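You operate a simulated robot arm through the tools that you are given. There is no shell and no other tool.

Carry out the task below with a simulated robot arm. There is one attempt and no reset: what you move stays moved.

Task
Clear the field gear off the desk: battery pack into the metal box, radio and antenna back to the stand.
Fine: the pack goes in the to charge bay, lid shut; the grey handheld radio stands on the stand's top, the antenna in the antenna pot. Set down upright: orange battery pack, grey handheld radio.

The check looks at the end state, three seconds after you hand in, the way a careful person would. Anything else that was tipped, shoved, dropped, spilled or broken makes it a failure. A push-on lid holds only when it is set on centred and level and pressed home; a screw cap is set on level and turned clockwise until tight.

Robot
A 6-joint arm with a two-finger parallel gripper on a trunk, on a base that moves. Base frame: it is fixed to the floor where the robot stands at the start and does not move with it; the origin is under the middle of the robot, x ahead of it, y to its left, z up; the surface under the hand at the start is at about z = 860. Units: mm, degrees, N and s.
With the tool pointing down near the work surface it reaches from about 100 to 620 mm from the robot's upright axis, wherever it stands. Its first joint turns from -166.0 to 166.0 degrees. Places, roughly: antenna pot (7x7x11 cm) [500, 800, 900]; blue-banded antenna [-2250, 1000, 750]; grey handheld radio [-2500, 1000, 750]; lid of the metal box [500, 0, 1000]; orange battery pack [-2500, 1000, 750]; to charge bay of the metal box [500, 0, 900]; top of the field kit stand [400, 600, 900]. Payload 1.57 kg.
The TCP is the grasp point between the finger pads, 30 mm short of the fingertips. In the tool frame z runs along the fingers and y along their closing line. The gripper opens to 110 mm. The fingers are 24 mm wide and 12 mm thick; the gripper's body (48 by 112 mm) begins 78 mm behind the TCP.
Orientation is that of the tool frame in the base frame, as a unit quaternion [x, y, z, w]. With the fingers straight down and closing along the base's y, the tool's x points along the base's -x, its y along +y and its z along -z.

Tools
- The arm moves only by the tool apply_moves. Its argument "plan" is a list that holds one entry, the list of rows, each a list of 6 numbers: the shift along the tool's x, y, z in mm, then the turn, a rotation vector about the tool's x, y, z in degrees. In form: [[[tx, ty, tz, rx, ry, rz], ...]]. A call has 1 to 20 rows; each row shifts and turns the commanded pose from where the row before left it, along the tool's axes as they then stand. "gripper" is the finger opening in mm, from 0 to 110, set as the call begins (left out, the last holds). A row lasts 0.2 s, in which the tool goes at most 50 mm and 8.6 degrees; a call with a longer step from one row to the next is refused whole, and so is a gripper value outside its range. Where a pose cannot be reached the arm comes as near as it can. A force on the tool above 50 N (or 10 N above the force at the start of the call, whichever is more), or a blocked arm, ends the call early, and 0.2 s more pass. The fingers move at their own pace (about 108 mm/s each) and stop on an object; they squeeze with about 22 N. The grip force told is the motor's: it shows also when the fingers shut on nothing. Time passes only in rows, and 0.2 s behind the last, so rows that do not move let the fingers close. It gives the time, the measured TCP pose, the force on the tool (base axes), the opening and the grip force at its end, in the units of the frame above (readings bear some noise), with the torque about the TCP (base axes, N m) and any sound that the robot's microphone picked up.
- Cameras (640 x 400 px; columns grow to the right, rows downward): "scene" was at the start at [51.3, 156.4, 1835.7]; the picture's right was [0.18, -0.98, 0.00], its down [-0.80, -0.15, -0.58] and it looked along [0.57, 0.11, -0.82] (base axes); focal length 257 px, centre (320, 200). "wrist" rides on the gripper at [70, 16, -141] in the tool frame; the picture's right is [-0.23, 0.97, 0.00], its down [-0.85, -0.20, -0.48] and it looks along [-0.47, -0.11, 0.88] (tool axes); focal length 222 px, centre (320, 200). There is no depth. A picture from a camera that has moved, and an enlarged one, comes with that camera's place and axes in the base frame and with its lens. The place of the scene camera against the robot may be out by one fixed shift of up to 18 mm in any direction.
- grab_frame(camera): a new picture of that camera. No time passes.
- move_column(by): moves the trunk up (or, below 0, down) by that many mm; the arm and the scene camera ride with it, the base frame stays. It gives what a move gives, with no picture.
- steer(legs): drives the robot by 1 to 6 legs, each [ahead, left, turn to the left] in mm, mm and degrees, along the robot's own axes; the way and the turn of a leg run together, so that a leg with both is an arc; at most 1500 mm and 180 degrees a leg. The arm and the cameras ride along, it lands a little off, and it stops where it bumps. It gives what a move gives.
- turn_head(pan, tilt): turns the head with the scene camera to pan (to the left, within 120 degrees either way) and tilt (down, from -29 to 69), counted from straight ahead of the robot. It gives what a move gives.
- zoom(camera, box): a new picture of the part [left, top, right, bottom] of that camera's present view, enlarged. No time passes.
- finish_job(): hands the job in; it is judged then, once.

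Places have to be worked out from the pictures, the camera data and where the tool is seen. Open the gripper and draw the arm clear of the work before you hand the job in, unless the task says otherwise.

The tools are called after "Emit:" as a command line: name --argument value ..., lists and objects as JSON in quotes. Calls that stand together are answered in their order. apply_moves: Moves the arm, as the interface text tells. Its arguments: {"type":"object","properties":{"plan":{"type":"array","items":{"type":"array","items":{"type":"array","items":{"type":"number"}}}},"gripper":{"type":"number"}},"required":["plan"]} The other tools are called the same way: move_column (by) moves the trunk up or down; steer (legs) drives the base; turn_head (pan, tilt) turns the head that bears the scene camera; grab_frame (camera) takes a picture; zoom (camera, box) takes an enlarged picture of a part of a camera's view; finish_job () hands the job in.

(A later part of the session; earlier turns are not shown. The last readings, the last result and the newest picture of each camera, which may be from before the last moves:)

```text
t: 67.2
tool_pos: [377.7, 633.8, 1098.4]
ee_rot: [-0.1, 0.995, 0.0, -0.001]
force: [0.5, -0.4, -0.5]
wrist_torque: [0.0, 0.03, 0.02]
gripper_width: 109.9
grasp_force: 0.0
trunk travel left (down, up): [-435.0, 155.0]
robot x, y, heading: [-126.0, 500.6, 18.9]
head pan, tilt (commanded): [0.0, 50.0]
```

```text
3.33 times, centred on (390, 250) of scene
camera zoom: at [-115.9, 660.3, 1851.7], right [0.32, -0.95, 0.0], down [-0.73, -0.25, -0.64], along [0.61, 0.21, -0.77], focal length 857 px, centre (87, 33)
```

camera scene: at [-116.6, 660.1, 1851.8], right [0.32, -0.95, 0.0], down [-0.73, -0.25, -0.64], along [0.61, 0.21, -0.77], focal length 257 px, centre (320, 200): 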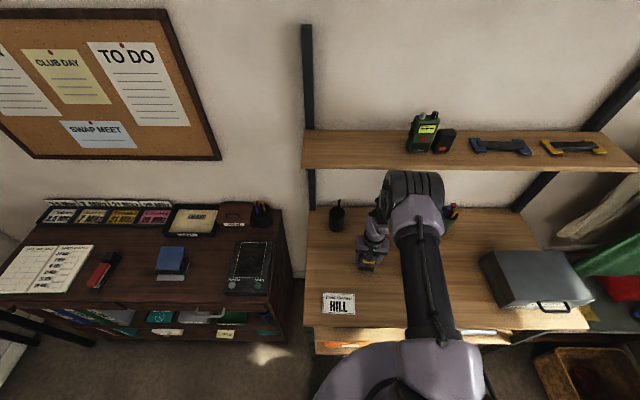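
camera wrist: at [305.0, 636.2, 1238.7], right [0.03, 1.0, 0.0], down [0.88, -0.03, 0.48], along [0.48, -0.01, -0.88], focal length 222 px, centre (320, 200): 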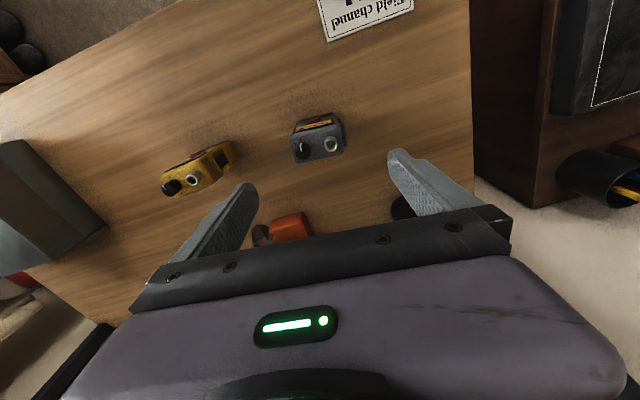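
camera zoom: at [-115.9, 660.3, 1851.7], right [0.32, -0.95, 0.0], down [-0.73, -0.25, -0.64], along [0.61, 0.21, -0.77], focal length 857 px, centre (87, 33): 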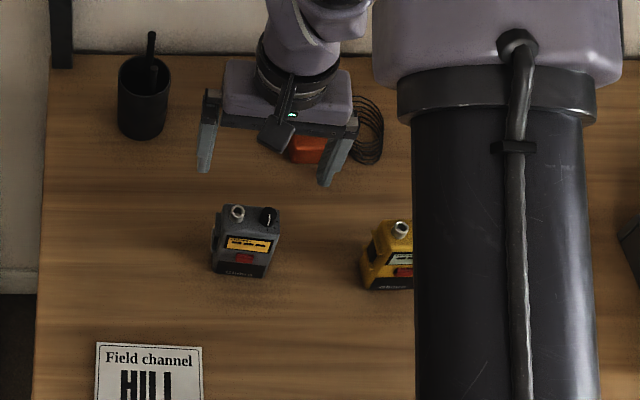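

The radio stands upright on the stand top, nothing else disturbed. With the hand free I now go to the metal box to learn how its lid opens: drive sideways right along the bench and look.

Emit:
apply_moves --plan '[[[30, 0, -30, 0, 0, 0], [30, 0, -30, 0, 0, 0], [30, 0, -20, 0, 0, 0], [0, 0, 0, 0, 0, 0]]]'

Emit:
steer --legs '[[-60, -520, 0]]'

Emit:
turn_head --pan -15 --tilt 50

Emit:
grab_frame --camera "scene"

Emit:
grab_frame --camera "wrist"

```text
t: 68.2
tool_pos: [288.5, 614.2, 1177.0]
ee_rot: [-0.1, 0.995, 0.0, -0.001]
force: [-0.2, 0.1, -0.3]
wrist_torque: [-0.01, 0.01, -0.03]
gripper_width: 109.8
grasp_force: 0.1
trunk travel left (down, up): [-435.0, 155.0]
robot x, y, heading: [-131.2, 503.9, 18.8]
head pan, tilt (commanded): [0.0, 50.0]
```

```text
t: 71.2
tool_pos: [398.7, 102.8, 1177.2]
ee_rot: [-0.099, 0.995, 0.001, 0.0]
force: [-0.3, -0.6, -0.4]
wrist_torque: [-0.02, -0.01, 0.0]
gripper_width: 110.5
grasp_force: 0.1
trunk travel left (down, up): [-435.0, 155.0]
robot x, y, heading: [-14.7, -3.9, 18.5]
head pan, tilt (commanded): [0.0, 50.0]
```

```text
t: 72.0
tool_pos: [399.2, 103.2, 1178.3]
ee_rot: [-0.099, 0.995, 0.0, 0.0]
force: [0.0, 0.1, 0.1]
wrist_torque: [-0.02, -0.02, 0.01]
gripper_width: 110.2
grasp_force: 0.0
trunk travel left (down, up): [-435.0, 155.0]
robot x, y, heading: [-15.5, -6.2, 18.6]
head pan, tilt (commanded): [-15.0, 50.0]
```

```text
taken
camera scene: at [-2.3, 130.1, 1851.8], right [0.07, -1.0, 0.0], down [-0.76, -0.05, -0.64], along [0.64, 0.04, -0.77], focal length 257 px, centre (320, 200)
```

scene: 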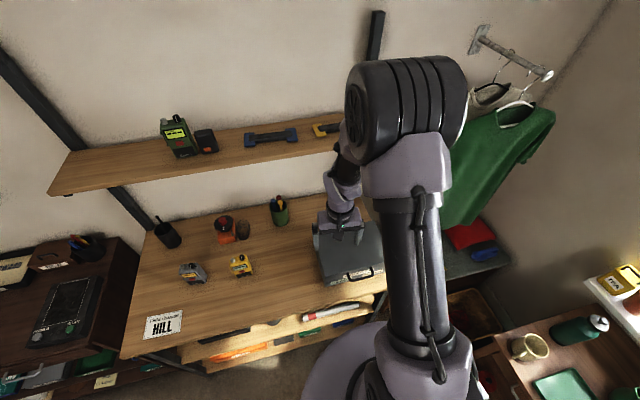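

```text
taken
camera wrist: at [327.1, 105.8, 1318.1], right [0.03, 1.0, 0.0], down [0.88, -0.03, 0.48], along [0.48, -0.01, -0.88], focal length 222 px, centre (320, 200)
```

wrist: 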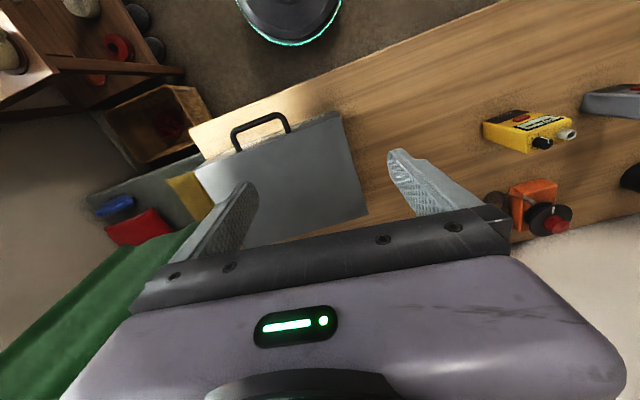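

I zoom on the box front from both cameras to see lid seam, handle and labels.

Emit:
zoom --camera "scene" --box '[290, 200, 400, 300]'

Emit:
zoom --camera "wrist" --box '[170, 80, 400, 250]'

```text
4.00 times, centred on (345, 250) of scene
camera zoom: at [-2.3, 130.1, 1851.8], right [0.07, -1.0, 0.0], down [-0.76, -0.05, -0.64], along [0.64, 0.04, -0.77], focal length 1029 px, centre (220, 0)
```

zoom: 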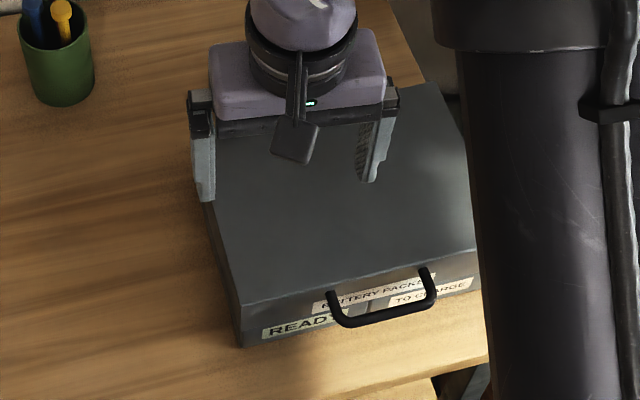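

```text
2.35 times, centred on (285, 165) of wrist
camera zoom: at [327.1, 105.8, 1318.1], right [0.03, 1.0, 0.0], down [0.88, -0.03, 0.48], along [0.48, -0.01, -0.88], focal length 523 px, centre (402, 282)
```

zoom: 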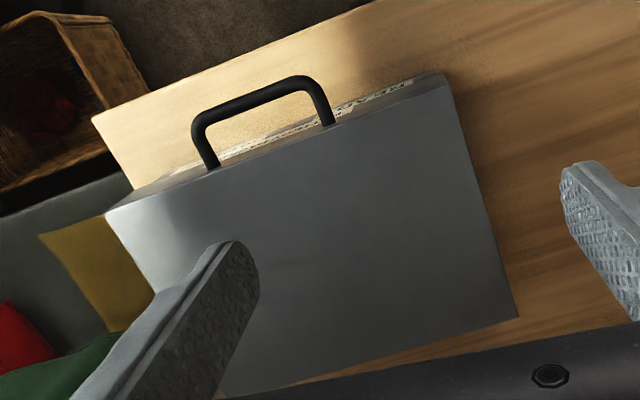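

The box is ≈250×180×115 mm (d≈56–236 from bench edge), lid top z≈978, with a U-handle on the lid front: bar centre ≈(384,7,956), ~30 mm ahead of the lid face. "TO CHARGE" label is on the right side. I drive closer and turn the tool ~84° so the fingers close front-to-back on the bar.

Emit:
steer --legs '[[65, -75, 0]]'

Emit:
apply_moves --plan '[[[0, 0, 0, 0, 0, 8.4], [0, 0, 0, 0, 0, 8.4], [0, 0, 0, 0, 0, 8.4], [0, 0, 0, 0, 0, 8.4], [0, 0, 0, 0, 0, 8.4], [0, 0, 0, 0, 0, 8.4], [0, 0, 0, 0, 0, 8.4], [0, 0, 0, 0, 0, 8.4], [0, 0, 0, 0, 0, 8.4], [0, 0, 0, 0, 0, 8.4], [0, 0, 0, 0, 0, 0]]]' --gripper 24

Emit:
grab_frame --camera "wrist"

Emit:
grab_frame --camera "scene"

```text
t: 73.1
tool_pos: [482.5, 52.1, 1177.0]
ee_rot: [-0.1, 0.995, 0.0, 0.0]
force: [1.0, -0.7, -0.3]
wrist_torque: [0.0, 0.02, 0.01]
gripper_width: 110.1
grasp_force: 0.1
trunk travel left (down, up): [-435.0, 155.0]
robot x, y, heading: [71.0, -54.6, 18.6]
head pan, tilt (commanded): [-15.0, 50.0]
```

```text
t: 75.5
tool_pos: [482.5, 53.7, 1178.7]
ee_rot: [0.593, 0.805, 0.0, -0.001]
force: [0.1, -0.4, -0.4]
wrist_torque: [0.0, -0.04, 0.0]
gripper_width: 24.1
grasp_force: 0.1
trunk travel left (down, up): [-435.0, 155.0]
robot x, y, heading: [70.2, -57.3, 18.6]
head pan, tilt (commanded): [-15.0, 50.0]
```

```text
taken
camera wrist: at [477.8, 125.2, 1318.2], right [1.0, 0.07, 0.0], down [0.06, -0.88, 0.48], along [0.03, -0.48, -0.88], focal length 222 px, centre (320, 200)
```

wrist: 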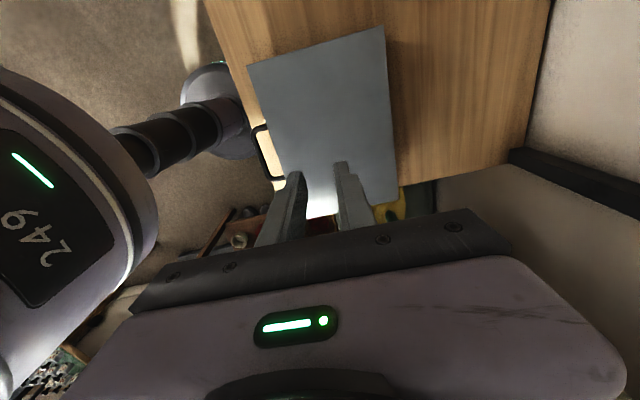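

```text
taken
camera scene: at [82.2, 80.1, 1851.8], right [0.07, -1.0, 0.0], down [-0.76, -0.05, -0.64], along [0.64, 0.04, -0.77], focal length 257 px, centre (320, 200)
```

scene: 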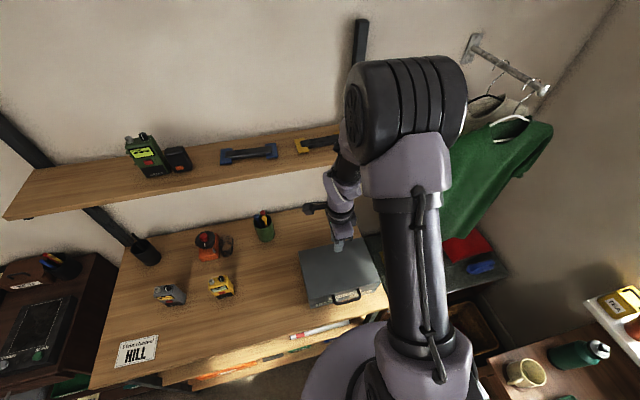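

The tool is turned; now I zoom on the handle from both cameras to pin down the bar position.

Emit:
zoom --camera "wrist" --box '[220, 20, 420, 220]'

Emit:
zoom --camera "scene" --box '[290, 230, 400, 310]'

```text
2.00 times, centred on (320, 120) of wrist
camera zoom: at [477.8, 125.2, 1318.2], right [1.0, 0.07, 0.0], down [0.06, -0.88, 0.48], along [0.03, -0.48, -0.88], focal length 444 px, centre (320, 360)
```

zoom: 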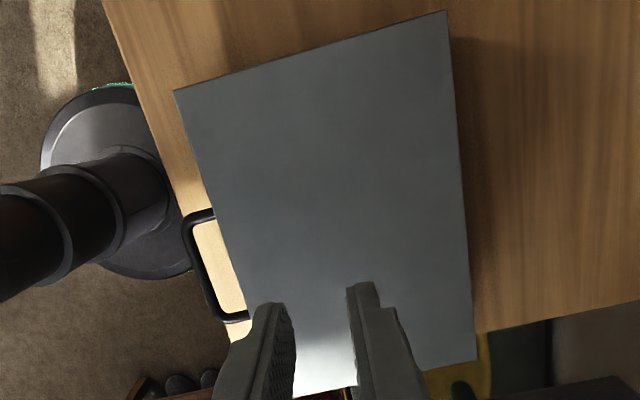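

```text
5.00 times, centred on (345, 270) of scene
camera zoom: at [82.2, 80.1, 1851.8], right [0.07, -1.0, 0.0], down [-0.76, -0.05, -0.64], along [0.64, 0.04, -0.77], focal length 1286 px, centre (195, -150)
```

zoom: 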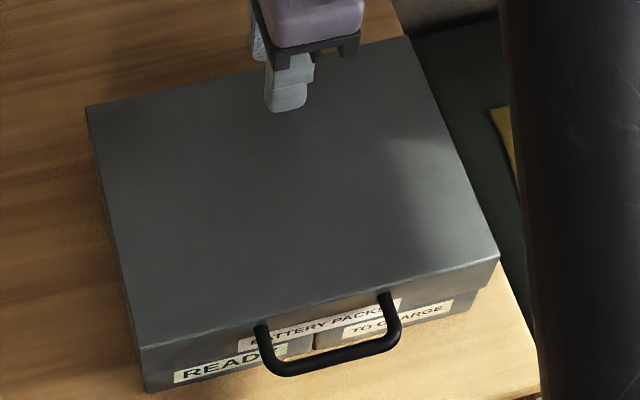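

The lid seam and handle are clear: bar centre ≈(386.5,6.5,956), ~31 mm in front of the lid face. I position above the bar and descend to z≈1040 for a check.

Emit:
apply_moves --plan '[[[-4.15, -26.4, 0, 0, 0, 0], [-4.15, -26.4, 0, 0, 0, 0], [-4.15, -26.4, 0, 0, 0, 0], [-4.15, -26.4, 0, 0, 0, 0], [0, 0, 35, 0, 0, 0], [0, 0, 35, 0, 0, 0], [0, 0, 35, 0, 0, 0], [0, 0, 33, 0, 0, 0], [0, 0, 0, 0, 0, 0]]]'

Emit:
zoom --camera "wrist" --box '[240, 100, 420, 220]'

Emit:
zoom --camera "scene" --box '[290, 230, 400, 310]'

```text
t: 77.5
tool_pos: [386.0, 6.0, 1037.8]
ee_rot: [0.591, 0.806, 0.001, 0.0]
force: [0.0, 0.8, 0.1]
wrist_torque: [0.0, 0.02, -0.01]
gripper_width: 24.2
grasp_force: 0.1
trunk travel left (down, up): [-435.0, 155.0]
robot x, y, heading: [70.3, -52.6, 18.6]
head pan, tilt (commanded): [-15.0, 50.0]
```

```text
3.33 times, centred on (330, 160) of wrist
camera zoom: at [381.5, 77.6, 1178.8], right [1.0, 0.07, 0.0], down [0.07, -0.88, 0.48], along [0.04, -0.48, -0.88], focal length 740 px, centre (287, 333)
```

zoom: 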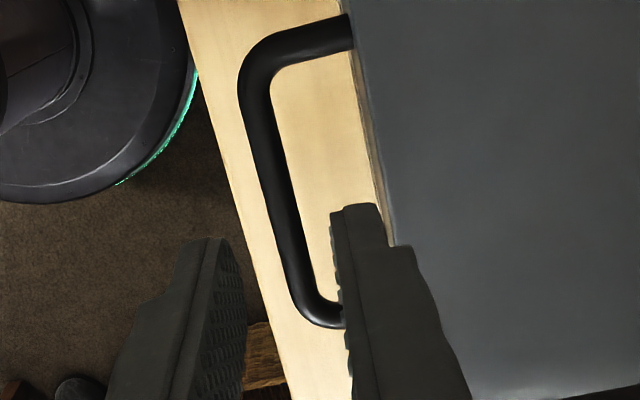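

```text
5.00 times, centred on (345, 270) of scene
camera zoom: at [81.6, 80.0, 1851.9], right [0.07, -1.0, 0.0], down [-0.76, -0.05, -0.64], along [0.64, 0.04, -0.77], focal length 1286 px, centre (195, -150)
```

zoom: 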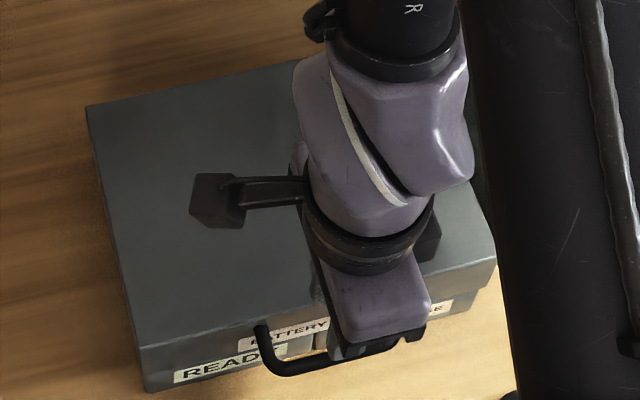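

The bar measures at (384.4,6), lid face 30.6 mm behind it; the tool is within 2 mm. I shift 1 mm back and descend so the bar is ~15 mm above fingertips.

Emit:
apply_moves --plan '[[[0, -1, 0, 0, 0, 0], [0, 0, 25, 0, 0, 0], [0, 0, 20, 0, 0, 0], [0, 0, 12, 0, 0, 0], [0, 0, 10, 0, 0, 0], [0, 0, 0, 0, 0, 0]]]'

Emit:
zoom --camera "wrist" --box '[240, 100, 420, 220]'

Emit:
zoom --camera "scene" --box '[290, 230, 400, 310]'

```text
t: 78.9
tool_pos: [385.3, 5.4, 973.1]
ee_rot: [0.591, 0.806, 0.0, 0.0]
force: [0.2, 0.9, 0.4]
wrist_torque: [0.05, -0.03, -0.03]
gripper_width: 24.1
grasp_force: 0.0
trunk travel left (down, up): [-435.0, 155.0]
robot x, y, heading: [66.9, -57.7, 18.5]
head pan, tilt (commanded): [-15.0, 50.0]
```

```text
3.33 times, centred on (330, 160) of wrist
camera zoom: at [381.2, 77.3, 1113.0], right [1.0, 0.07, 0.0], down [0.07, -0.88, 0.48], along [0.04, -0.48, -0.88], focal length 740 px, centre (287, 333)
```

zoom: 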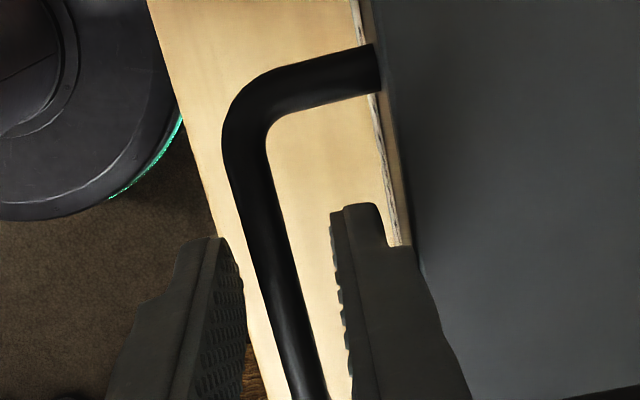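

```text
5.00 times, centred on (345, 270) of scene
camera zoom: at [82.1, 80.1, 1851.8], right [0.07, -1.0, 0.0], down [-0.76, -0.05, -0.64], along [0.64, 0.04, -0.77], focal length 1286 px, centre (195, -150)
```

zoom: 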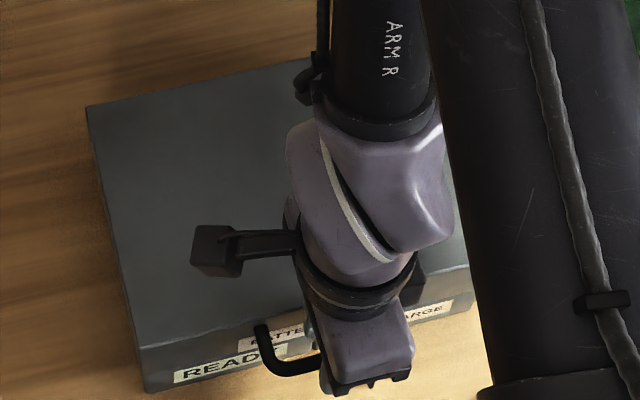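

The fingers straddle the bar without touching. I close on it.

Emit:
apply_moves --plan '[[[0, 0, 0, 0, 0, 0], [0, 0, 0, 0, 0, 0], [0, 0, 0, 0, 0, 0]]]' --gripper 2

Emit:
zoom --camera "wrist" --box '[240, 100, 420, 220]'

```text
t: 79.7
tool_pos: [385.3, 4.8, 973.1]
ee_rot: [0.592, 0.806, 0.0, 0.0]
force: [-9.7, -3.4, -0.3]
wrist_torque: [0.04, 0.32, -0.3]
gripper_width: 9.7
grasp_force: 27.8
trunk travel left (down, up): [-435.0, 155.0]
robot x, y, heading: [67.3, -57.0, 18.9]
head pan, tilt (commanded): [-15.0, 50.0]
```

```text
3.33 times, centred on (330, 160) of wrist
camera zoom: at [379.8, 76.9, 1113.3], right [1.0, 0.07, 0.0], down [0.07, -0.88, 0.48], along [0.03, -0.48, -0.88], focal length 740 px, centre (287, 333)
```

zoom: 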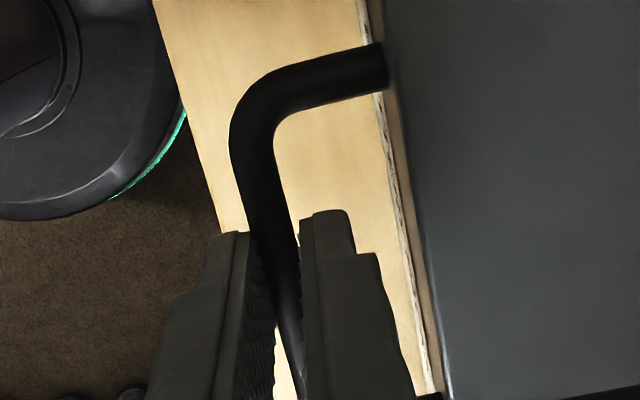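

The bar is gripped (9.7 mm). I relax 1 mm toward the robot and lift a few mm to feel how the lid moves.

Emit:
apply_moves --plan '[[[0, -1, 0, 0, 0, 0], [0, 0, -3, 0, 0, 0], [0, 0, -3, 0, 0, 0], [0, 0, 0, 0, 0, 0]]]'

Emit:
zoom --camera "scene" --box '[290, 230, 400, 310]'

```text
t: 80.7
tool_pos: [384.9, 5.9, 979.2]
ee_rot: [0.592, 0.806, 0.001, 0.002]
force: [-2.2, 3.5, -1.5]
wrist_torque: [0.11, -0.01, -0.32]
gripper_width: 9.9
grasp_force: 28.2
trunk travel left (down, up): [-435.0, 155.0]
robot x, y, heading: [69.9, -55.0, 19.0]
head pan, tilt (commanded): [-15.0, 50.0]
```

```text
5.00 times, centred on (345, 270) of scene
camera zoom: at [82.0, 80.8, 1851.8], right [0.07, -1.0, 0.0], down [-0.76, -0.05, -0.64], along [0.64, 0.04, -0.77], focal length 1286 px, centre (195, -150)
```

zoom: 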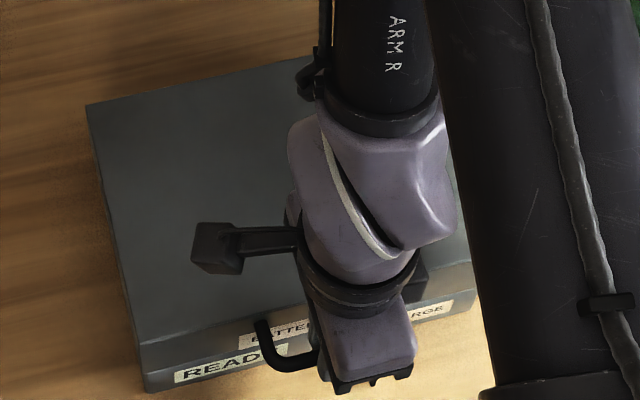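

Only a small load so far; I lift another ~15 mm following a slight backward arc and look again.

Emit:
apply_moves --plan '[[[0, 0, -5, 0, 0, 0], [0, 0.5, -5, 0, 0, 0], [0, 0.8, -5, 0, 0, 0], [0, 0, 0, 0, 0, 0]]]'

Emit:
zoom --camera "scene" --box '[290, 230, 400, 310]'

Emit:
zoom --camera "wrist" --box '[220, 60, 420, 220]'

```text
t: 81.7
tool_pos: [388.8, 7.1, 993.4]
ee_rot: [0.592, 0.806, 0.001, 0.001]
force: [12.6, 6.7, -5.5]
wrist_torque: [0.01, -0.3, -0.31]
gripper_width: 9.7
grasp_force: 28.1
trunk travel left (down, up): [-435.0, 155.0]
robot x, y, heading: [67.4, -51.1, 18.8]
head pan, tilt (commanded): [-15.0, 50.0]
```

```text
5.00 times, centred on (345, 270) of scene
camera zoom: at [84.7, 81.4, 1851.7], right [0.07, -1.0, 0.0], down [-0.77, -0.05, -0.64], along [0.64, 0.04, -0.77], focal length 1286 px, centre (195, -150)
```

zoom: 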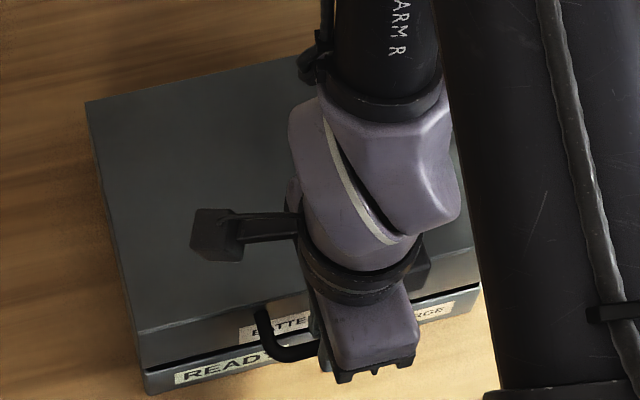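

```text
2.50 times, centred on (320, 140) of wrist
camera zoom: at [383.4, 78.2, 1133.5], right [1.0, 0.08, 0.0], down [0.07, -0.88, 0.48], along [0.04, -0.48, -0.88], focal length 555 px, centre (320, 350)
```

zoom: 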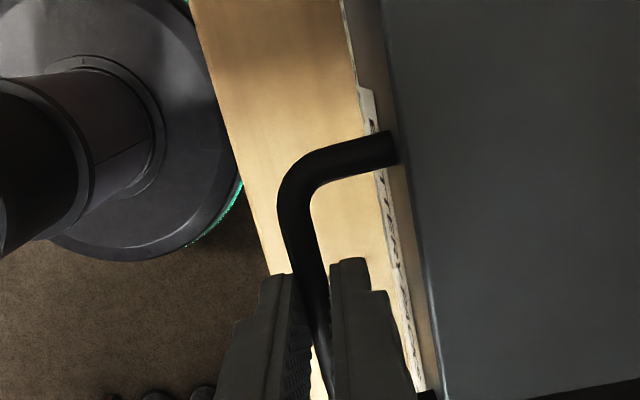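

The lid is hinged at the back and opening; the pull shows I must move more backward along the arc (hinge ~210 mm behind and ~29 mm below the bar). I continue the arc to ~25° with a slight forward tilt of the tool.

Emit:
apply_moves --plan '[[[0, 3, 0, 0, 0, 0], [0, 1.9, -7.8, -1, 0, 0], [0, 1.9, -7.8, -1, 0, 0], [0, 3.2, -8.5, -1.1, 0, 0], [0, 3.2, -8.5, -1.1, 0, 0], [0, 4.2, -8.0, -1.1, 0, 0], [0, 4.2, -8.0, -1.1, 0, 0], [0, 0, 0, 0, 0, 0]]]'

Emit:
grab_frame --camera "scene"

```text
t: 83.5
tool_pos: [405.0, 10.7, 1043.8]
ee_rot: [0.591, 0.804, 0.045, 0.033]
force: [-3.8, -0.2, -0.5]
wrist_torque: [0.16, 0.19, -0.19]
gripper_width: 9.7
grasp_force: 28.4
trunk travel left (down, up): [-435.0, 155.0]
robot x, y, heading: [71.2, -50.7, 18.4]
head pan, tilt (commanded): [-15.0, 50.0]
```

```text
taken
camera scene: at [81.5, 80.1, 1851.8], right [0.07, -1.0, 0.0], down [-0.76, -0.05, -0.64], along [0.64, 0.04, -0.77], focal length 257 px, centre (320, 200)
```

scene: 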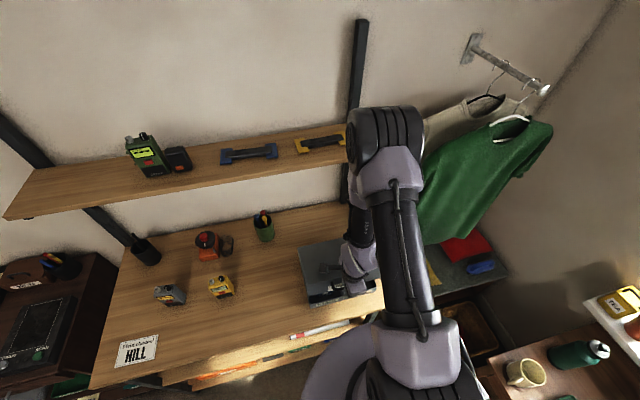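

The model fits (θ≈20°, small force). I continue along the arc to ~45°.

Emit:
apply_moves --plan '[[[0, 5.2, -7.4, -1.12, 0, 0], [0, 5.2, -7.4, -1.12, 0, 0], [0, 6.1, -6.6, -1.12, 0, 0], [0, 6.1, -6.6, -1.12, 0, 0], [0, 6.9, -5.8, -1.12, 0, 0], [0, 6.9, -5.8, -1.12, 0, 0], [0, 7.55, -4.8, -1.12, 0, 0], [0, 7.55, -4.8, -1.12, 0, 0], [0, 8.1, -3.8, -1.12, 0, 0], [0, 8.1, -3.8, -1.12, 0, 0], [0, 0, 0, 0, 0, 0]]]'

Emit:
grab_frame --camera "scene"

Emit:
grab_frame --camera "wrist"

```text
t: 85.9
tool_pos: [457.6, 28.1, 1113.5]
ee_rot: [0.584, 0.797, 0.124, 0.091]
force: [-3.7, 1.8, 3.1]
wrist_torque: [0.15, 0.03, 0.2]
gripper_width: 9.3
grasp_force: 27.9
trunk travel left (down, up): [-435.0, 155.0]
robot x, y, heading: [69.5, -51.6, 18.7]
head pan, tilt (commanded): [-15.0, 50.0]
```

```text
taken
camera scene: at [81.4, 80.4, 1851.8], right [0.07, -1.0, 0.0], down [-0.76, -0.05, -0.64], along [0.64, 0.04, -0.77], focal length 257 px, centre (320, 200)
```

scene: 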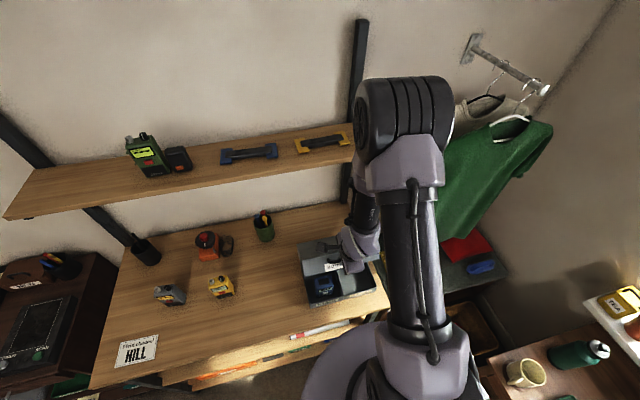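

```text
taken
camera wrist: at [410.7, 87.4, 1252.1], right [0.95, 0.06, 0.3], down [-0.06, -0.92, 0.4], along [0.3, -0.4, -0.87], focal length 222 px, centre (320, 200)
```

wrist: 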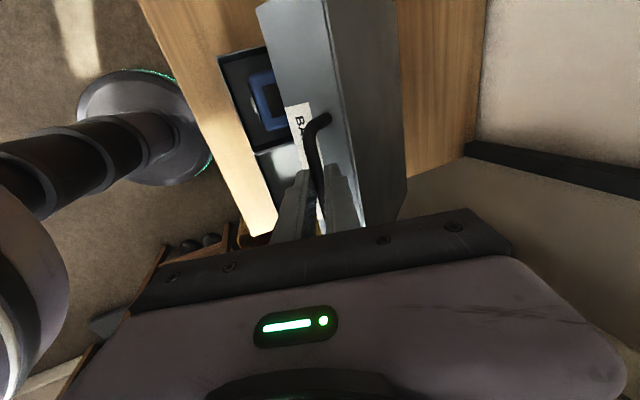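

The lid is at 45° with low forces; the left bay holds a blue pack and the right bay looks empty. I continue the arc to ~75°.

Emit:
apply_moves --plan '[[[0, 8.5, -2.7, -1.12, 0, 0], [0, 8.5, -2.7, -1.12, 0, 0], [0, 8.8, -1.6, -1.12, 0, 0], [0, 8.8, -1.6, -1.12, 0, 0], [0, 8.9, -0.4, -1.12, 0, 0], [0, 8.9, -0.4, -1.12, 0, 0], [0, 8.9, 0.8, -1.12, 0, 0], [0, 8.9, 0.8, -1.12, 0, 0], [0, 8.7, 2.0, -1.12, 0, 0], [0, 8.7, 2.0, -1.12, 0, 0], [0, 8.4, 3.1, -1.12, 0, 0], [0, 8.4, 3.1, -1.12, 0, 0], [0, 0, 0, 0, 0, 0]]]'

Emit:
grab_frame --camera "scene"

Emit:
grab_frame --camera "wrist"

```text
t: 88.7
tool_pos: [550.7, 57.4, 1154.9]
ee_rot: [0.57, 0.776, 0.216, 0.159]
force: [-4.3, 8.1, 12.7]
wrist_torque: [-0.04, -0.12, 0.74]
gripper_width: 9.9
grasp_force: 28.0
trunk travel left (down, up): [-435.0, 155.0]
robot x, y, heading: [69.6, -56.7, 18.8]
head pan, tilt (commanded): [-15.0, 50.0]
```

```text
taken
camera scene: at [79.9, 81.6, 1851.8], right [0.07, -1.0, 0.0], down [-0.76, -0.05, -0.64], along [0.64, 0.04, -0.77], focal length 257 px, centre (320, 200)
```

scene: 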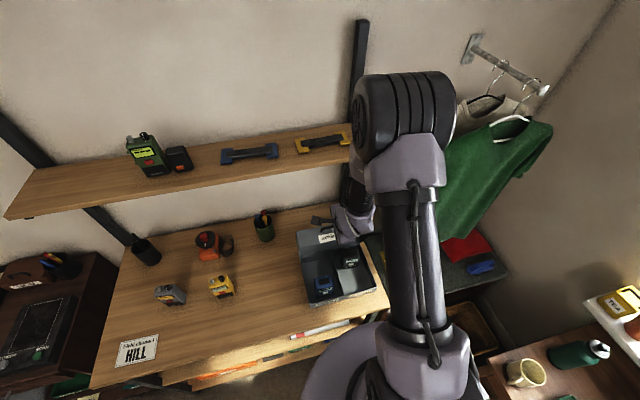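

```text
taken
camera wrist: at [473.2, 107.5, 1282.5], right [0.86, 0.03, 0.5], down [-0.14, -0.94, 0.31], along [0.48, -0.34, -0.81], focal length 222 px, centre (320, 200)
```

wrist: 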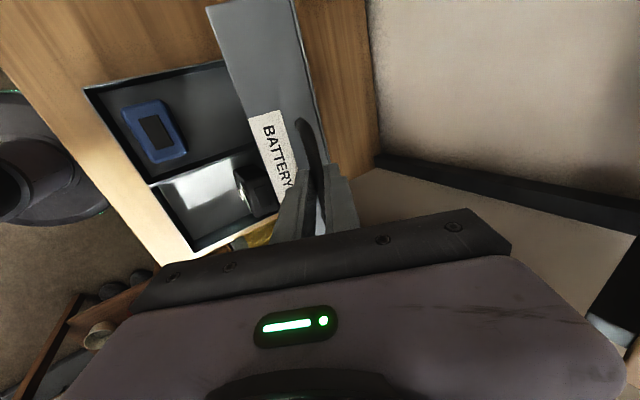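

At ~75° the arc is ~3 mm higher than modelled (12 N up); I see the right bay holds a black pack at its back with free space in front. I correct up 3 mm and continue to ~90°.

Emit:
apply_moves --plan '[[[0, 1.6, -2.6, 0, 0, 0], [0, 7.9, 4.1, -1.12, 0, 0], [0, 7.9, 4.1, -1.12, 0, 0], [0, 7.4, 5.1, -1.12, 0, 0], [0, 7.4, 5.1, -1.12, 0, 0], [0, 6.7, 6.1, -1.12, 0, 0], [0, 6.7, 6.1, -1.12, 0, 0], [0, 0, 0, 0, 0, 0]]]'

Emit:
grab_frame --camera "wrist"

Emit:
zoom --camera "scene" --box '[270, 190, 410, 310]'

```text
t: 90.5
tool_pos: [602.0, 75.3, 1157.5]
ee_rot: [0.559, 0.762, 0.262, 0.193]
force: [-1.4, 8.7, 7.0]
wrist_torque: [-0.14, -0.2, 0.7]
gripper_width: 9.9
grasp_force: 28.0
trunk travel left (down, up): [-435.0, 155.0]
robot x, y, heading: [70.5, -49.4, 18.6]
head pan, tilt (commanded): [-15.0, 50.0]
```

```text
taken
camera wrist: at [511.0, 119.2, 1276.9], right [0.8, 0.01, 0.6], down [-0.17, -0.95, 0.26], along [0.57, -0.31, -0.76], focal length 222 px, centre (320, 200)
```

wrist: 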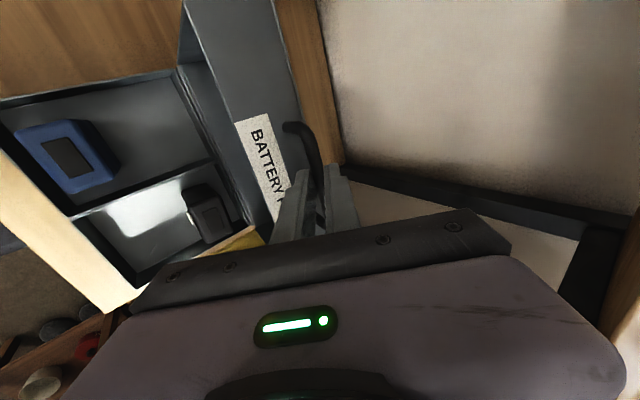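

```text
3.33 times, centred on (340, 250) of scene
camera zoom: at [81.0, 81.7, 1851.8], right [0.07, -1.0, 0.0], down [-0.76, -0.05, -0.64], along [0.64, 0.04, -0.77], focal length 857 px, centre (253, 33)
```

zoom: 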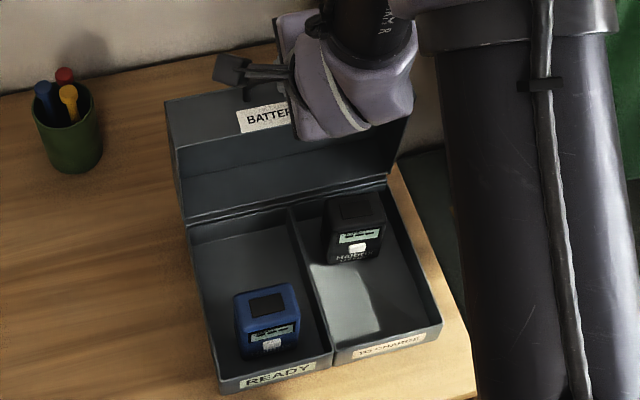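

The bays are clearly visible: blue pack in READY (left), black pack at the back of TO CHARGE (right) with free space in front of it. The fit gives the lid at ~83°; I push on past vertical in two small steps, watching for a stop.

Emit:
apply_moves --plan '[[[0, 7.3, 5.3, -1.1, 0, 0], [0, 6.6, 6.5, -1.1, 0, 0], [0, 6.0, 7.7, -1.1, 0, 0], [0, 6.0, 7.7, -1.1, 0, 0], [0, 0, 0, 0, 0, 0]]]'

Emit:
zoom --camera "scene" --box '[270, 190, 410, 310]'

```text
t: 91.7
tool_pos: [637.5, 85.8, 1148.6]
ee_rot: [0.553, 0.752, 0.289, 0.213]
force: [-4.4, 6.7, -10.4]
wrist_torque: [-0.28, 0.1, 0.72]
gripper_width: 9.9
grasp_force: 28.2
trunk travel left (down, up): [-435.0, 155.0]
robot x, y, heading: [67.0, -55.3, 18.8]
head pan, tilt (commanded): [-15.0, 50.0]
```

```text
3.33 times, centred on (340, 250) of scene
camera zoom: at [82.5, 81.8, 1851.6], right [0.07, -1.0, 0.0], down [-0.76, -0.05, -0.64], along [0.64, 0.04, -0.77], focal length 857 px, centre (253, 33)
```

zoom: 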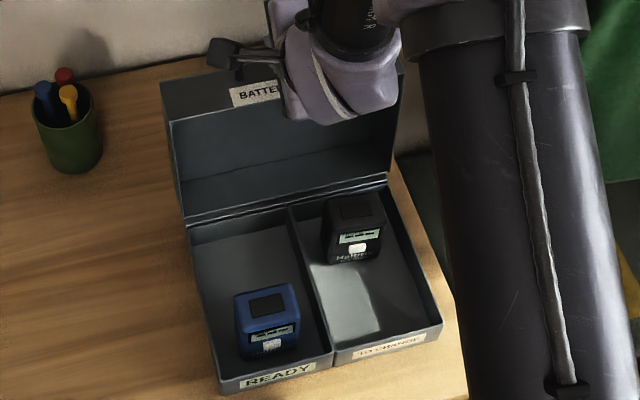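

The lid is now ~93°. I go a bit further (to ~98–100°) in small steps to find where it rests by itself.

Emit:
apply_moves --plan '[[[0, -1.3, 1.5, 0, 0, 0], [0, 4.6, 8.9, -1.1, 0, 0], [0, 4.6, 8.9, -1.1, 0, 0], [0, 0, 0, 0, 0, 0]]]'

Emit:
zoom --camera "scene" --box '[270, 190, 410, 310]'

```text
t: 92.7
tool_pos: [655.4, 91.7, 1142.3]
ee_rot: [0.547, 0.747, 0.304, 0.225]
force: [1.6, 6.4, 5.8]
wrist_torque: [-0.11, -0.19, 0.8]
gripper_width: 10.0
grasp_force: 28.5
trunk travel left (down, up): [-435.0, 155.0]
robot x, y, heading: [66.4, -55.0, 18.8]
head pan, tilt (commanded): [-15.0, 50.0]
```

```text
3.33 times, centred on (340, 250) of scene
camera zoom: at [81.7, 81.5, 1851.8], right [0.07, -1.0, 0.0], down [-0.76, -0.05, -0.64], along [0.64, 0.04, -0.77], focal length 857 px, centre (253, 33)
```

zoom: 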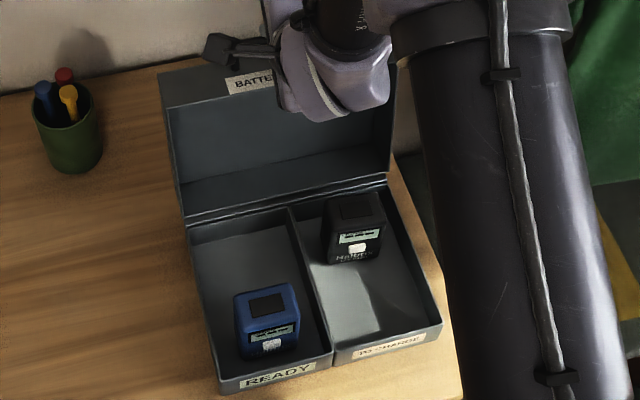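

No stop yet at ~98°. I continue in small steps toward ~105° still holding the handle.

Emit:
apply_moves --plan '[[[0, 3.9, 9.0, -1.1, 0, 0], [0, 3.9, 9.0, -1.1, 0, 0], [0, 0, 0, 0, 0, 0]]]'

Emit:
grab_frame --camera "wrist"

Emit:
grab_frame --camera "scene"

```text
t: 93.5
tool_pos: [669.7, 96.0, 1135.9]
ee_rot: [0.544, 0.74, 0.319, 0.235]
force: [-14.5, 0.0, 6.3]
wrist_torque: [-0.74, -0.14, 0.23]
gripper_width: 10.1
grasp_force: 28.1
trunk travel left (down, up): [-435.0, 155.0]
robot x, y, heading: [68.4, -52.5, 18.8]
head pan, tilt (commanded): [-15.0, 50.0]
```

```text
taken
camera wrist: at [562.5, 135.0, 1243.7], right [0.71, -0.02, 0.71], down [-0.21, -0.96, 0.18], along [0.68, -0.28, -0.68], focal length 222 px, centre (320, 200)
```

wrist: 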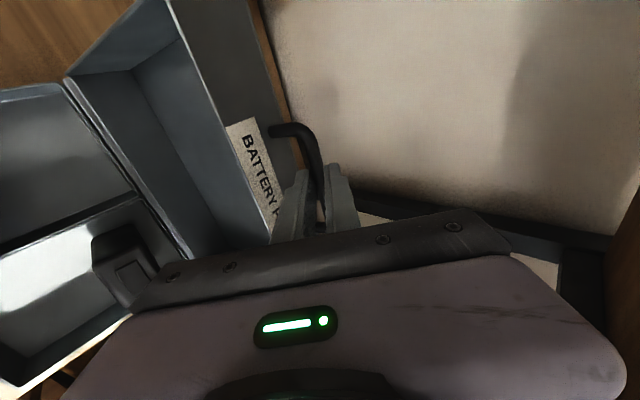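

```text
taken
camera scene: at [78.2, 79.9, 1851.8], right [0.06, -1.0, 0.0], down [-0.76, -0.05, -0.64], along [0.64, 0.04, -0.76], focal length 257 px, centre (320, 200)
```

scene: 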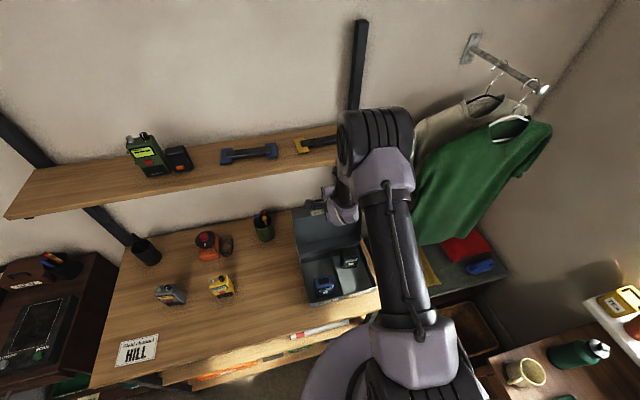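

The reaction is purely tangential (≈15 N): the lid is at its stop, ~102°, past vertical. I back off 3 mm, open the fingers slightly and check that it stays.

Emit:
apply_moves --plan '[[[0, -1.1, -2.8, 0, 0, 0], [0, 0, 0, 0, 0, 0]]]'

Emit:
apply_moves --plan '[[[0, 0, 0, 0, 0, 0], [0, 0, 0, 0, 0, 0], [0, 0, 0, 0, 0, 0]]]' --gripper 20

Emit:
grab_frame --camera "wrist"

```text
t: 94.1
tool_pos: [670.2, 94.7, 1136.1]
ee_rot: [0.545, 0.74, 0.319, 0.234]
force: [-4.9, 2.6, -4.1]
wrist_torque: [-0.7, -0.12, 0.23]
gripper_width: 10.0
grasp_force: 27.8
trunk travel left (down, up): [-435.0, 155.0]
robot x, y, heading: [68.4, -53.8, 18.6]
head pan, tilt (commanded): [-15.0, 50.0]
```

```text
t: 94.9
tool_pos: [670.3, 94.5, 1136.4]
ee_rot: [0.544, 0.741, 0.318, 0.234]
force: [0.1, 0.1, 0.2]
wrist_torque: [0.0, -0.03, -0.02]
gripper_width: 20.0
grasp_force: 0.1
trunk travel left (down, up): [-435.0, 155.0]
robot x, y, heading: [68.3, -55.6, 18.9]
head pan, tilt (commanded): [-15.0, 50.0]
```

```text
taken
camera wrist: at [562.8, 134.4, 1244.2], right [0.71, -0.02, 0.71], down [-0.21, -0.96, 0.18], along [0.68, -0.28, -0.68], focal length 222 px, centre (320, 200)
```

wrist: 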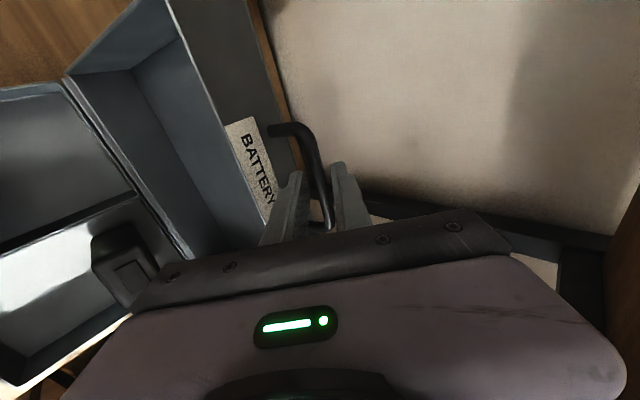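

The lid stays open on its own. I retract straight along the tool axis, then return the tool to vertical away from the box.

Emit:
apply_moves --plan '[[[0, 0, -10, 0, 0, 0], [0, 0, -20, 0, 0, 0], [0, 0, -25, 0, 0, 0], [0, 0, -25, 0, 0, 0], [0, 0, -25, 0, 0, 0], [0, 0, 0, 0, 0, 0]]]'

Emit:
grab_frame --camera "scene"

Emit:
grab_frame --camera "wrist"

```text
t: 96.3
tool_pos: [598.5, 72.6, 1207.8]
ee_rot: [0.544, 0.74, 0.318, 0.234]
force: [-0.9, -0.5, 0.1]
wrist_torque: [-0.02, -0.01, 0.01]
gripper_width: 20.1
grasp_force: 0.0
trunk travel left (down, up): [-435.0, 155.0]
robot x, y, heading: [70.6, -53.0, 18.6]
head pan, tilt (commanded): [-15.0, 50.0]
```

```text
taken
camera scene: at [83.0, 80.3, 1851.7], right [0.07, -1.0, 0.0], down [-0.76, -0.05, -0.64], along [0.64, 0.04, -0.77], focal length 257 px, centre (320, 200)
```

scene: 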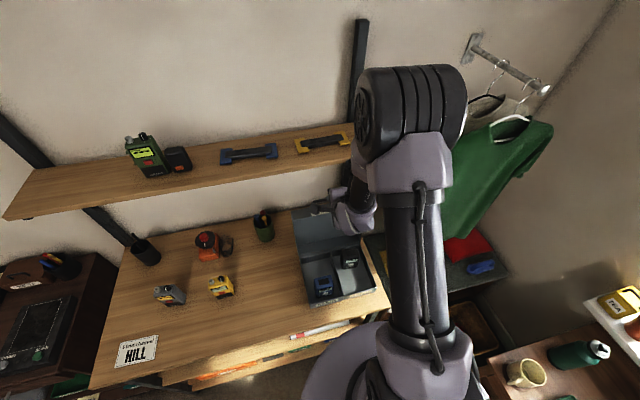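

```text
taken
camera wrist: at [490.9, 112.0, 1316.6], right [0.71, -0.02, 0.71], down [-0.21, -0.96, 0.18], along [0.68, -0.28, -0.68], focal length 222 px, centre (320, 200)
```

wrist: 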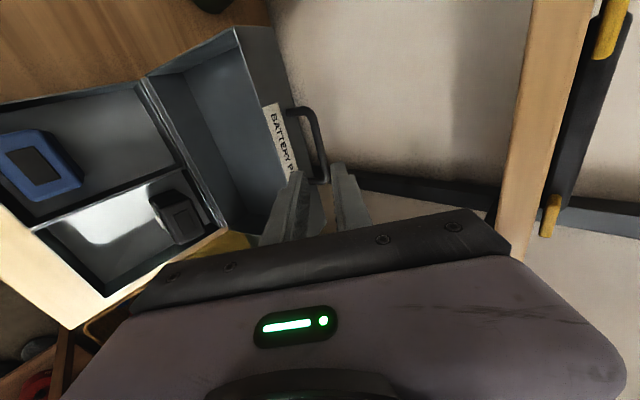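

I retreat toward the robot, bring the tool upright and turn it back to the default orientation.

Emit:
apply_moves --plan '[[[0, -20.6, -21.8, 0, 0, 0], [0, -20.6, -21.8, 0, 0, 0], [0, -20.6, -21.8, 0, 0, 0], [0, -20.6, -21.8, 0, 0, 0], [0, 0, 0, 7.77, 0, 0], [0, 0, 0, 7.77, 0, 0], [0, 0, 0, 7.77, 0, 0], [0, 0, 0, 7.77, 0, 0], [0, 0, 0, 7.77, 0, 0], [0, 0, 0, 7.77, 0, 0], [0, 0, 0, 0, 0, 0]]]'

Emit:
apply_moves --plan '[[[0, 0, 0, 0, 0, -8.4], [0, 0, 0, 0, 0, -8.4], [0, 0, 0, 0, 0, -8.4], [0, 0, 0, 0, 0, -8.4], [0, 0, 0, 0, 0, -8.4], [0, 0, 0, 0, 0, -8.4], [0, 0, 0, 0, 0, -8.4], [0, 0, 0, 0, 0, -8.4], [0, 0, 0, 0, 0, -8.4], [0, 0, 0, 0, 0, 0]]]'

Emit:
grab_frame --camera "wrist"

Emit:
zoom --camera "scene" --box '[270, 190, 410, 310]'

```text
t: 98.7
tool_pos: [514.3, 33.4, 1199.1]
ee_rot: [0.593, 0.804, 0.03, 0.037]
force: [-1.2, 0.1, 0.2]
wrist_torque: [0.01, -0.01, -0.05]
gripper_width: 20.1
grasp_force: 0.0
out of reach, approached as far as the arm can: row 4, 8
trunk travel left (down, up): [-435.0, 155.0]
robot x, y, heading: [68.3, -53.3, 18.4]
head pan, tilt (commanded): [-15.0, 50.0]
```

```text
t: 100.9
tool_pos: [516.1, 34.8, 1200.2]
ee_rot: [-0.024, 0.999, 0.001, 0.047]
force: [0.7, 0.0, 0.0]
wrist_torque: [-0.01, -0.04, -0.01]
gripper_width: 19.8
grasp_force: 0.1
trunk travel left (down, up): [-435.0, 155.0]
robot x, y, heading: [68.9, -56.9, 18.6]
head pan, tilt (commanded): [-15.0, 50.0]
```

```text
taken
camera wrist: at [433.1, 47.0, 1333.2], right [0.18, 0.98, 0.02], down [0.82, -0.16, 0.56], along [0.55, -0.08, -0.83], focal length 222 px, centre (320, 200)
```

wrist: 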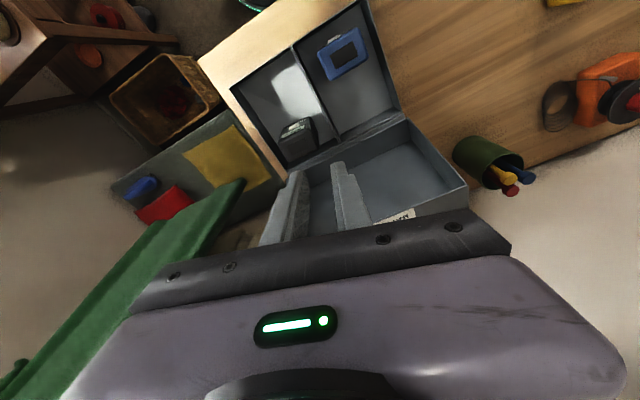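

```text
3.33 times, centred on (340, 250) of scene
camera zoom: at [82.2, 80.1, 1851.8], right [0.07, -1.0, 0.0], down [-0.76, -0.05, -0.64], along [0.64, 0.04, -0.77], focal length 857 px, centre (253, 33)
```

zoom: 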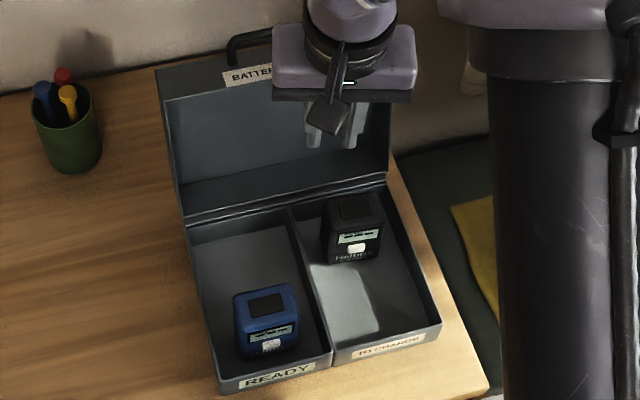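

The open box is clear: TO CHARGE bay ≈123×175 mm, free ~110 mm in front of the black pack; the drop spot is about (491,-27). Now I back away, turn and drive back to the desk for the orange pack.

Emit:
steer --legs '[[-350, 0, 0], [0, 0, 90], [640, 830, 0], [645, 824, 0]]'

Emit:
turn_head --pan 0 --tilt 50

Emit:
grab_frame --camera "scene"

```text
t: 117.0
tool_pos: [-2341.0, 941.8, 1200.9]
ee_rot: [0.726, -0.686, -0.035, -0.033]
force: [-0.5, -0.5, 0.4]
wrist_torque: [-0.04, -0.06, -0.01]
gripper_width: 20.0
grasp_force: 0.1
trunk travel left (down, up): [-435.0, 155.0]
robot x, y, heading: [-2249.6, 495.0, 109.1]
head pan, tilt (commanded): [-15.0, 50.0]
```

```text
t: 117.8
tool_pos: [-2338.6, 941.3, 1200.3]
ee_rot: [0.725, -0.687, -0.035, -0.032]
force: [0.2, 0.5, -0.1]
wrist_torque: [0.01, 0.0, -0.03]
gripper_width: 20.1
grasp_force: 0.1
trunk travel left (down, up): [-435.0, 155.0]
robot x, y, heading: [-2249.8, 497.0, 109.1]
head pan, tilt (commanded): [0.0, 50.0]
```

```text
taken
camera scene: at [-2398.1, 506.7, 1851.8], right [0.94, 0.33, 0.0], down [0.25, -0.72, -0.64], along [-0.21, 0.61, -0.77], focal length 257 px, centre (320, 200)
```

scene: 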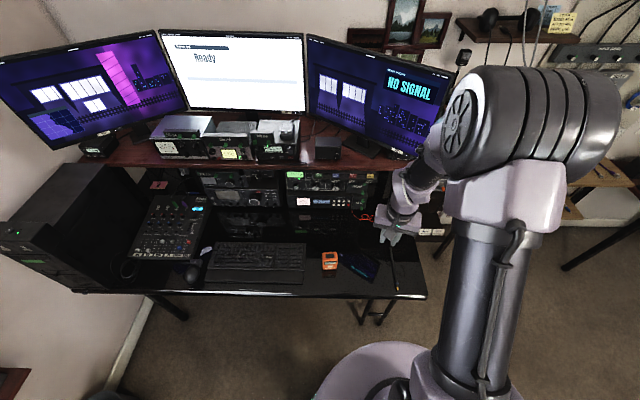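

I drive the last stretch so the pack is ~420 mm ahead, and straighten the tool (5.4° tilt correction, −22° yaw to align with the pack's width at ≈25°), gripper open.

Emit:
steer --legs '[[160, 60, 0]]'

Emit:
apply_moves --plan '[[[0, 0, 0, 0, 5.44, 0], [0, 0, 0, 0, 0, -7.4], [0, 0, 0, 0, 0, -7.4], [0, 0, 0, 0, 0, -7.4], [0, 0, 0, 0, 0, 0]]]' --gripper 110

Emit:
grab_frame --camera "wrist"

Emit:
grab_frame --camera "scene"

```text
t: 119.3
tool_pos: [-2447.3, 1073.0, 1199.1]
ee_rot: [0.725, -0.687, -0.033, -0.031]
force: [-0.5, -0.1, 0.2]
wrist_torque: [-0.08, -0.01, 0.0]
gripper_width: 20.0
grasp_force: 0.2
trunk travel left (down, up): [-435.0, 155.0]
robot x, y, heading: [-2356.6, 624.3, 109.1]
head pan, tilt (commanded): [0.0, 50.0]
```

```text
t: 120.5
tool_pos: [-2448.4, 1072.5, 1200.4]
ee_rot: [0.845, -0.535, 0.0, 0.001]
force: [0.2, -0.2, 0.0]
wrist_torque: [0.02, 0.01, 0.01]
gripper_width: 110.0
grasp_force: 0.0
trunk travel left (down, up): [-435.0, 155.0]
robot x, y, heading: [-2355.9, 627.1, 109.2]
head pan, tilt (commanded): [0.0, 50.0]
```

```text
taken
camera wrist: at [-2432.2, 1003.6, 1340.6], right [-0.98, -0.21, 0.0], down [-0.19, 0.86, 0.48], along [-0.1, 0.47, -0.88], focal length 222 px, centre (320, 200)
```

wrist: 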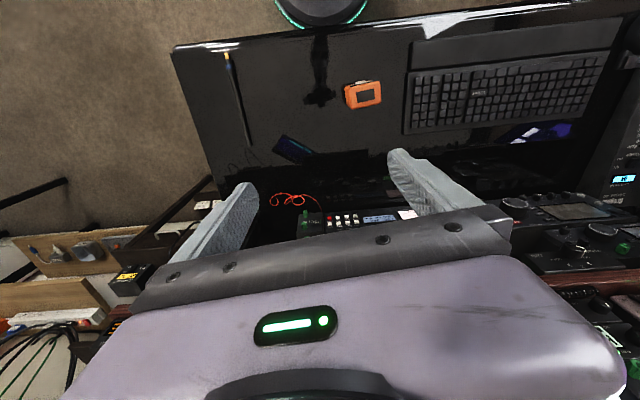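

```text
taken
camera scene: at [-2506.8, 637.6, 1851.8], right [0.94, 0.33, 0.0], down [0.25, -0.72, -0.64], along [-0.21, 0.61, -0.77], focal length 257 px, centre (320, 200)
```

scene: 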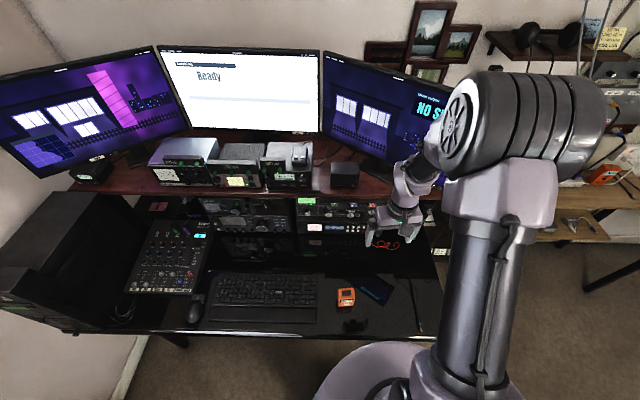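

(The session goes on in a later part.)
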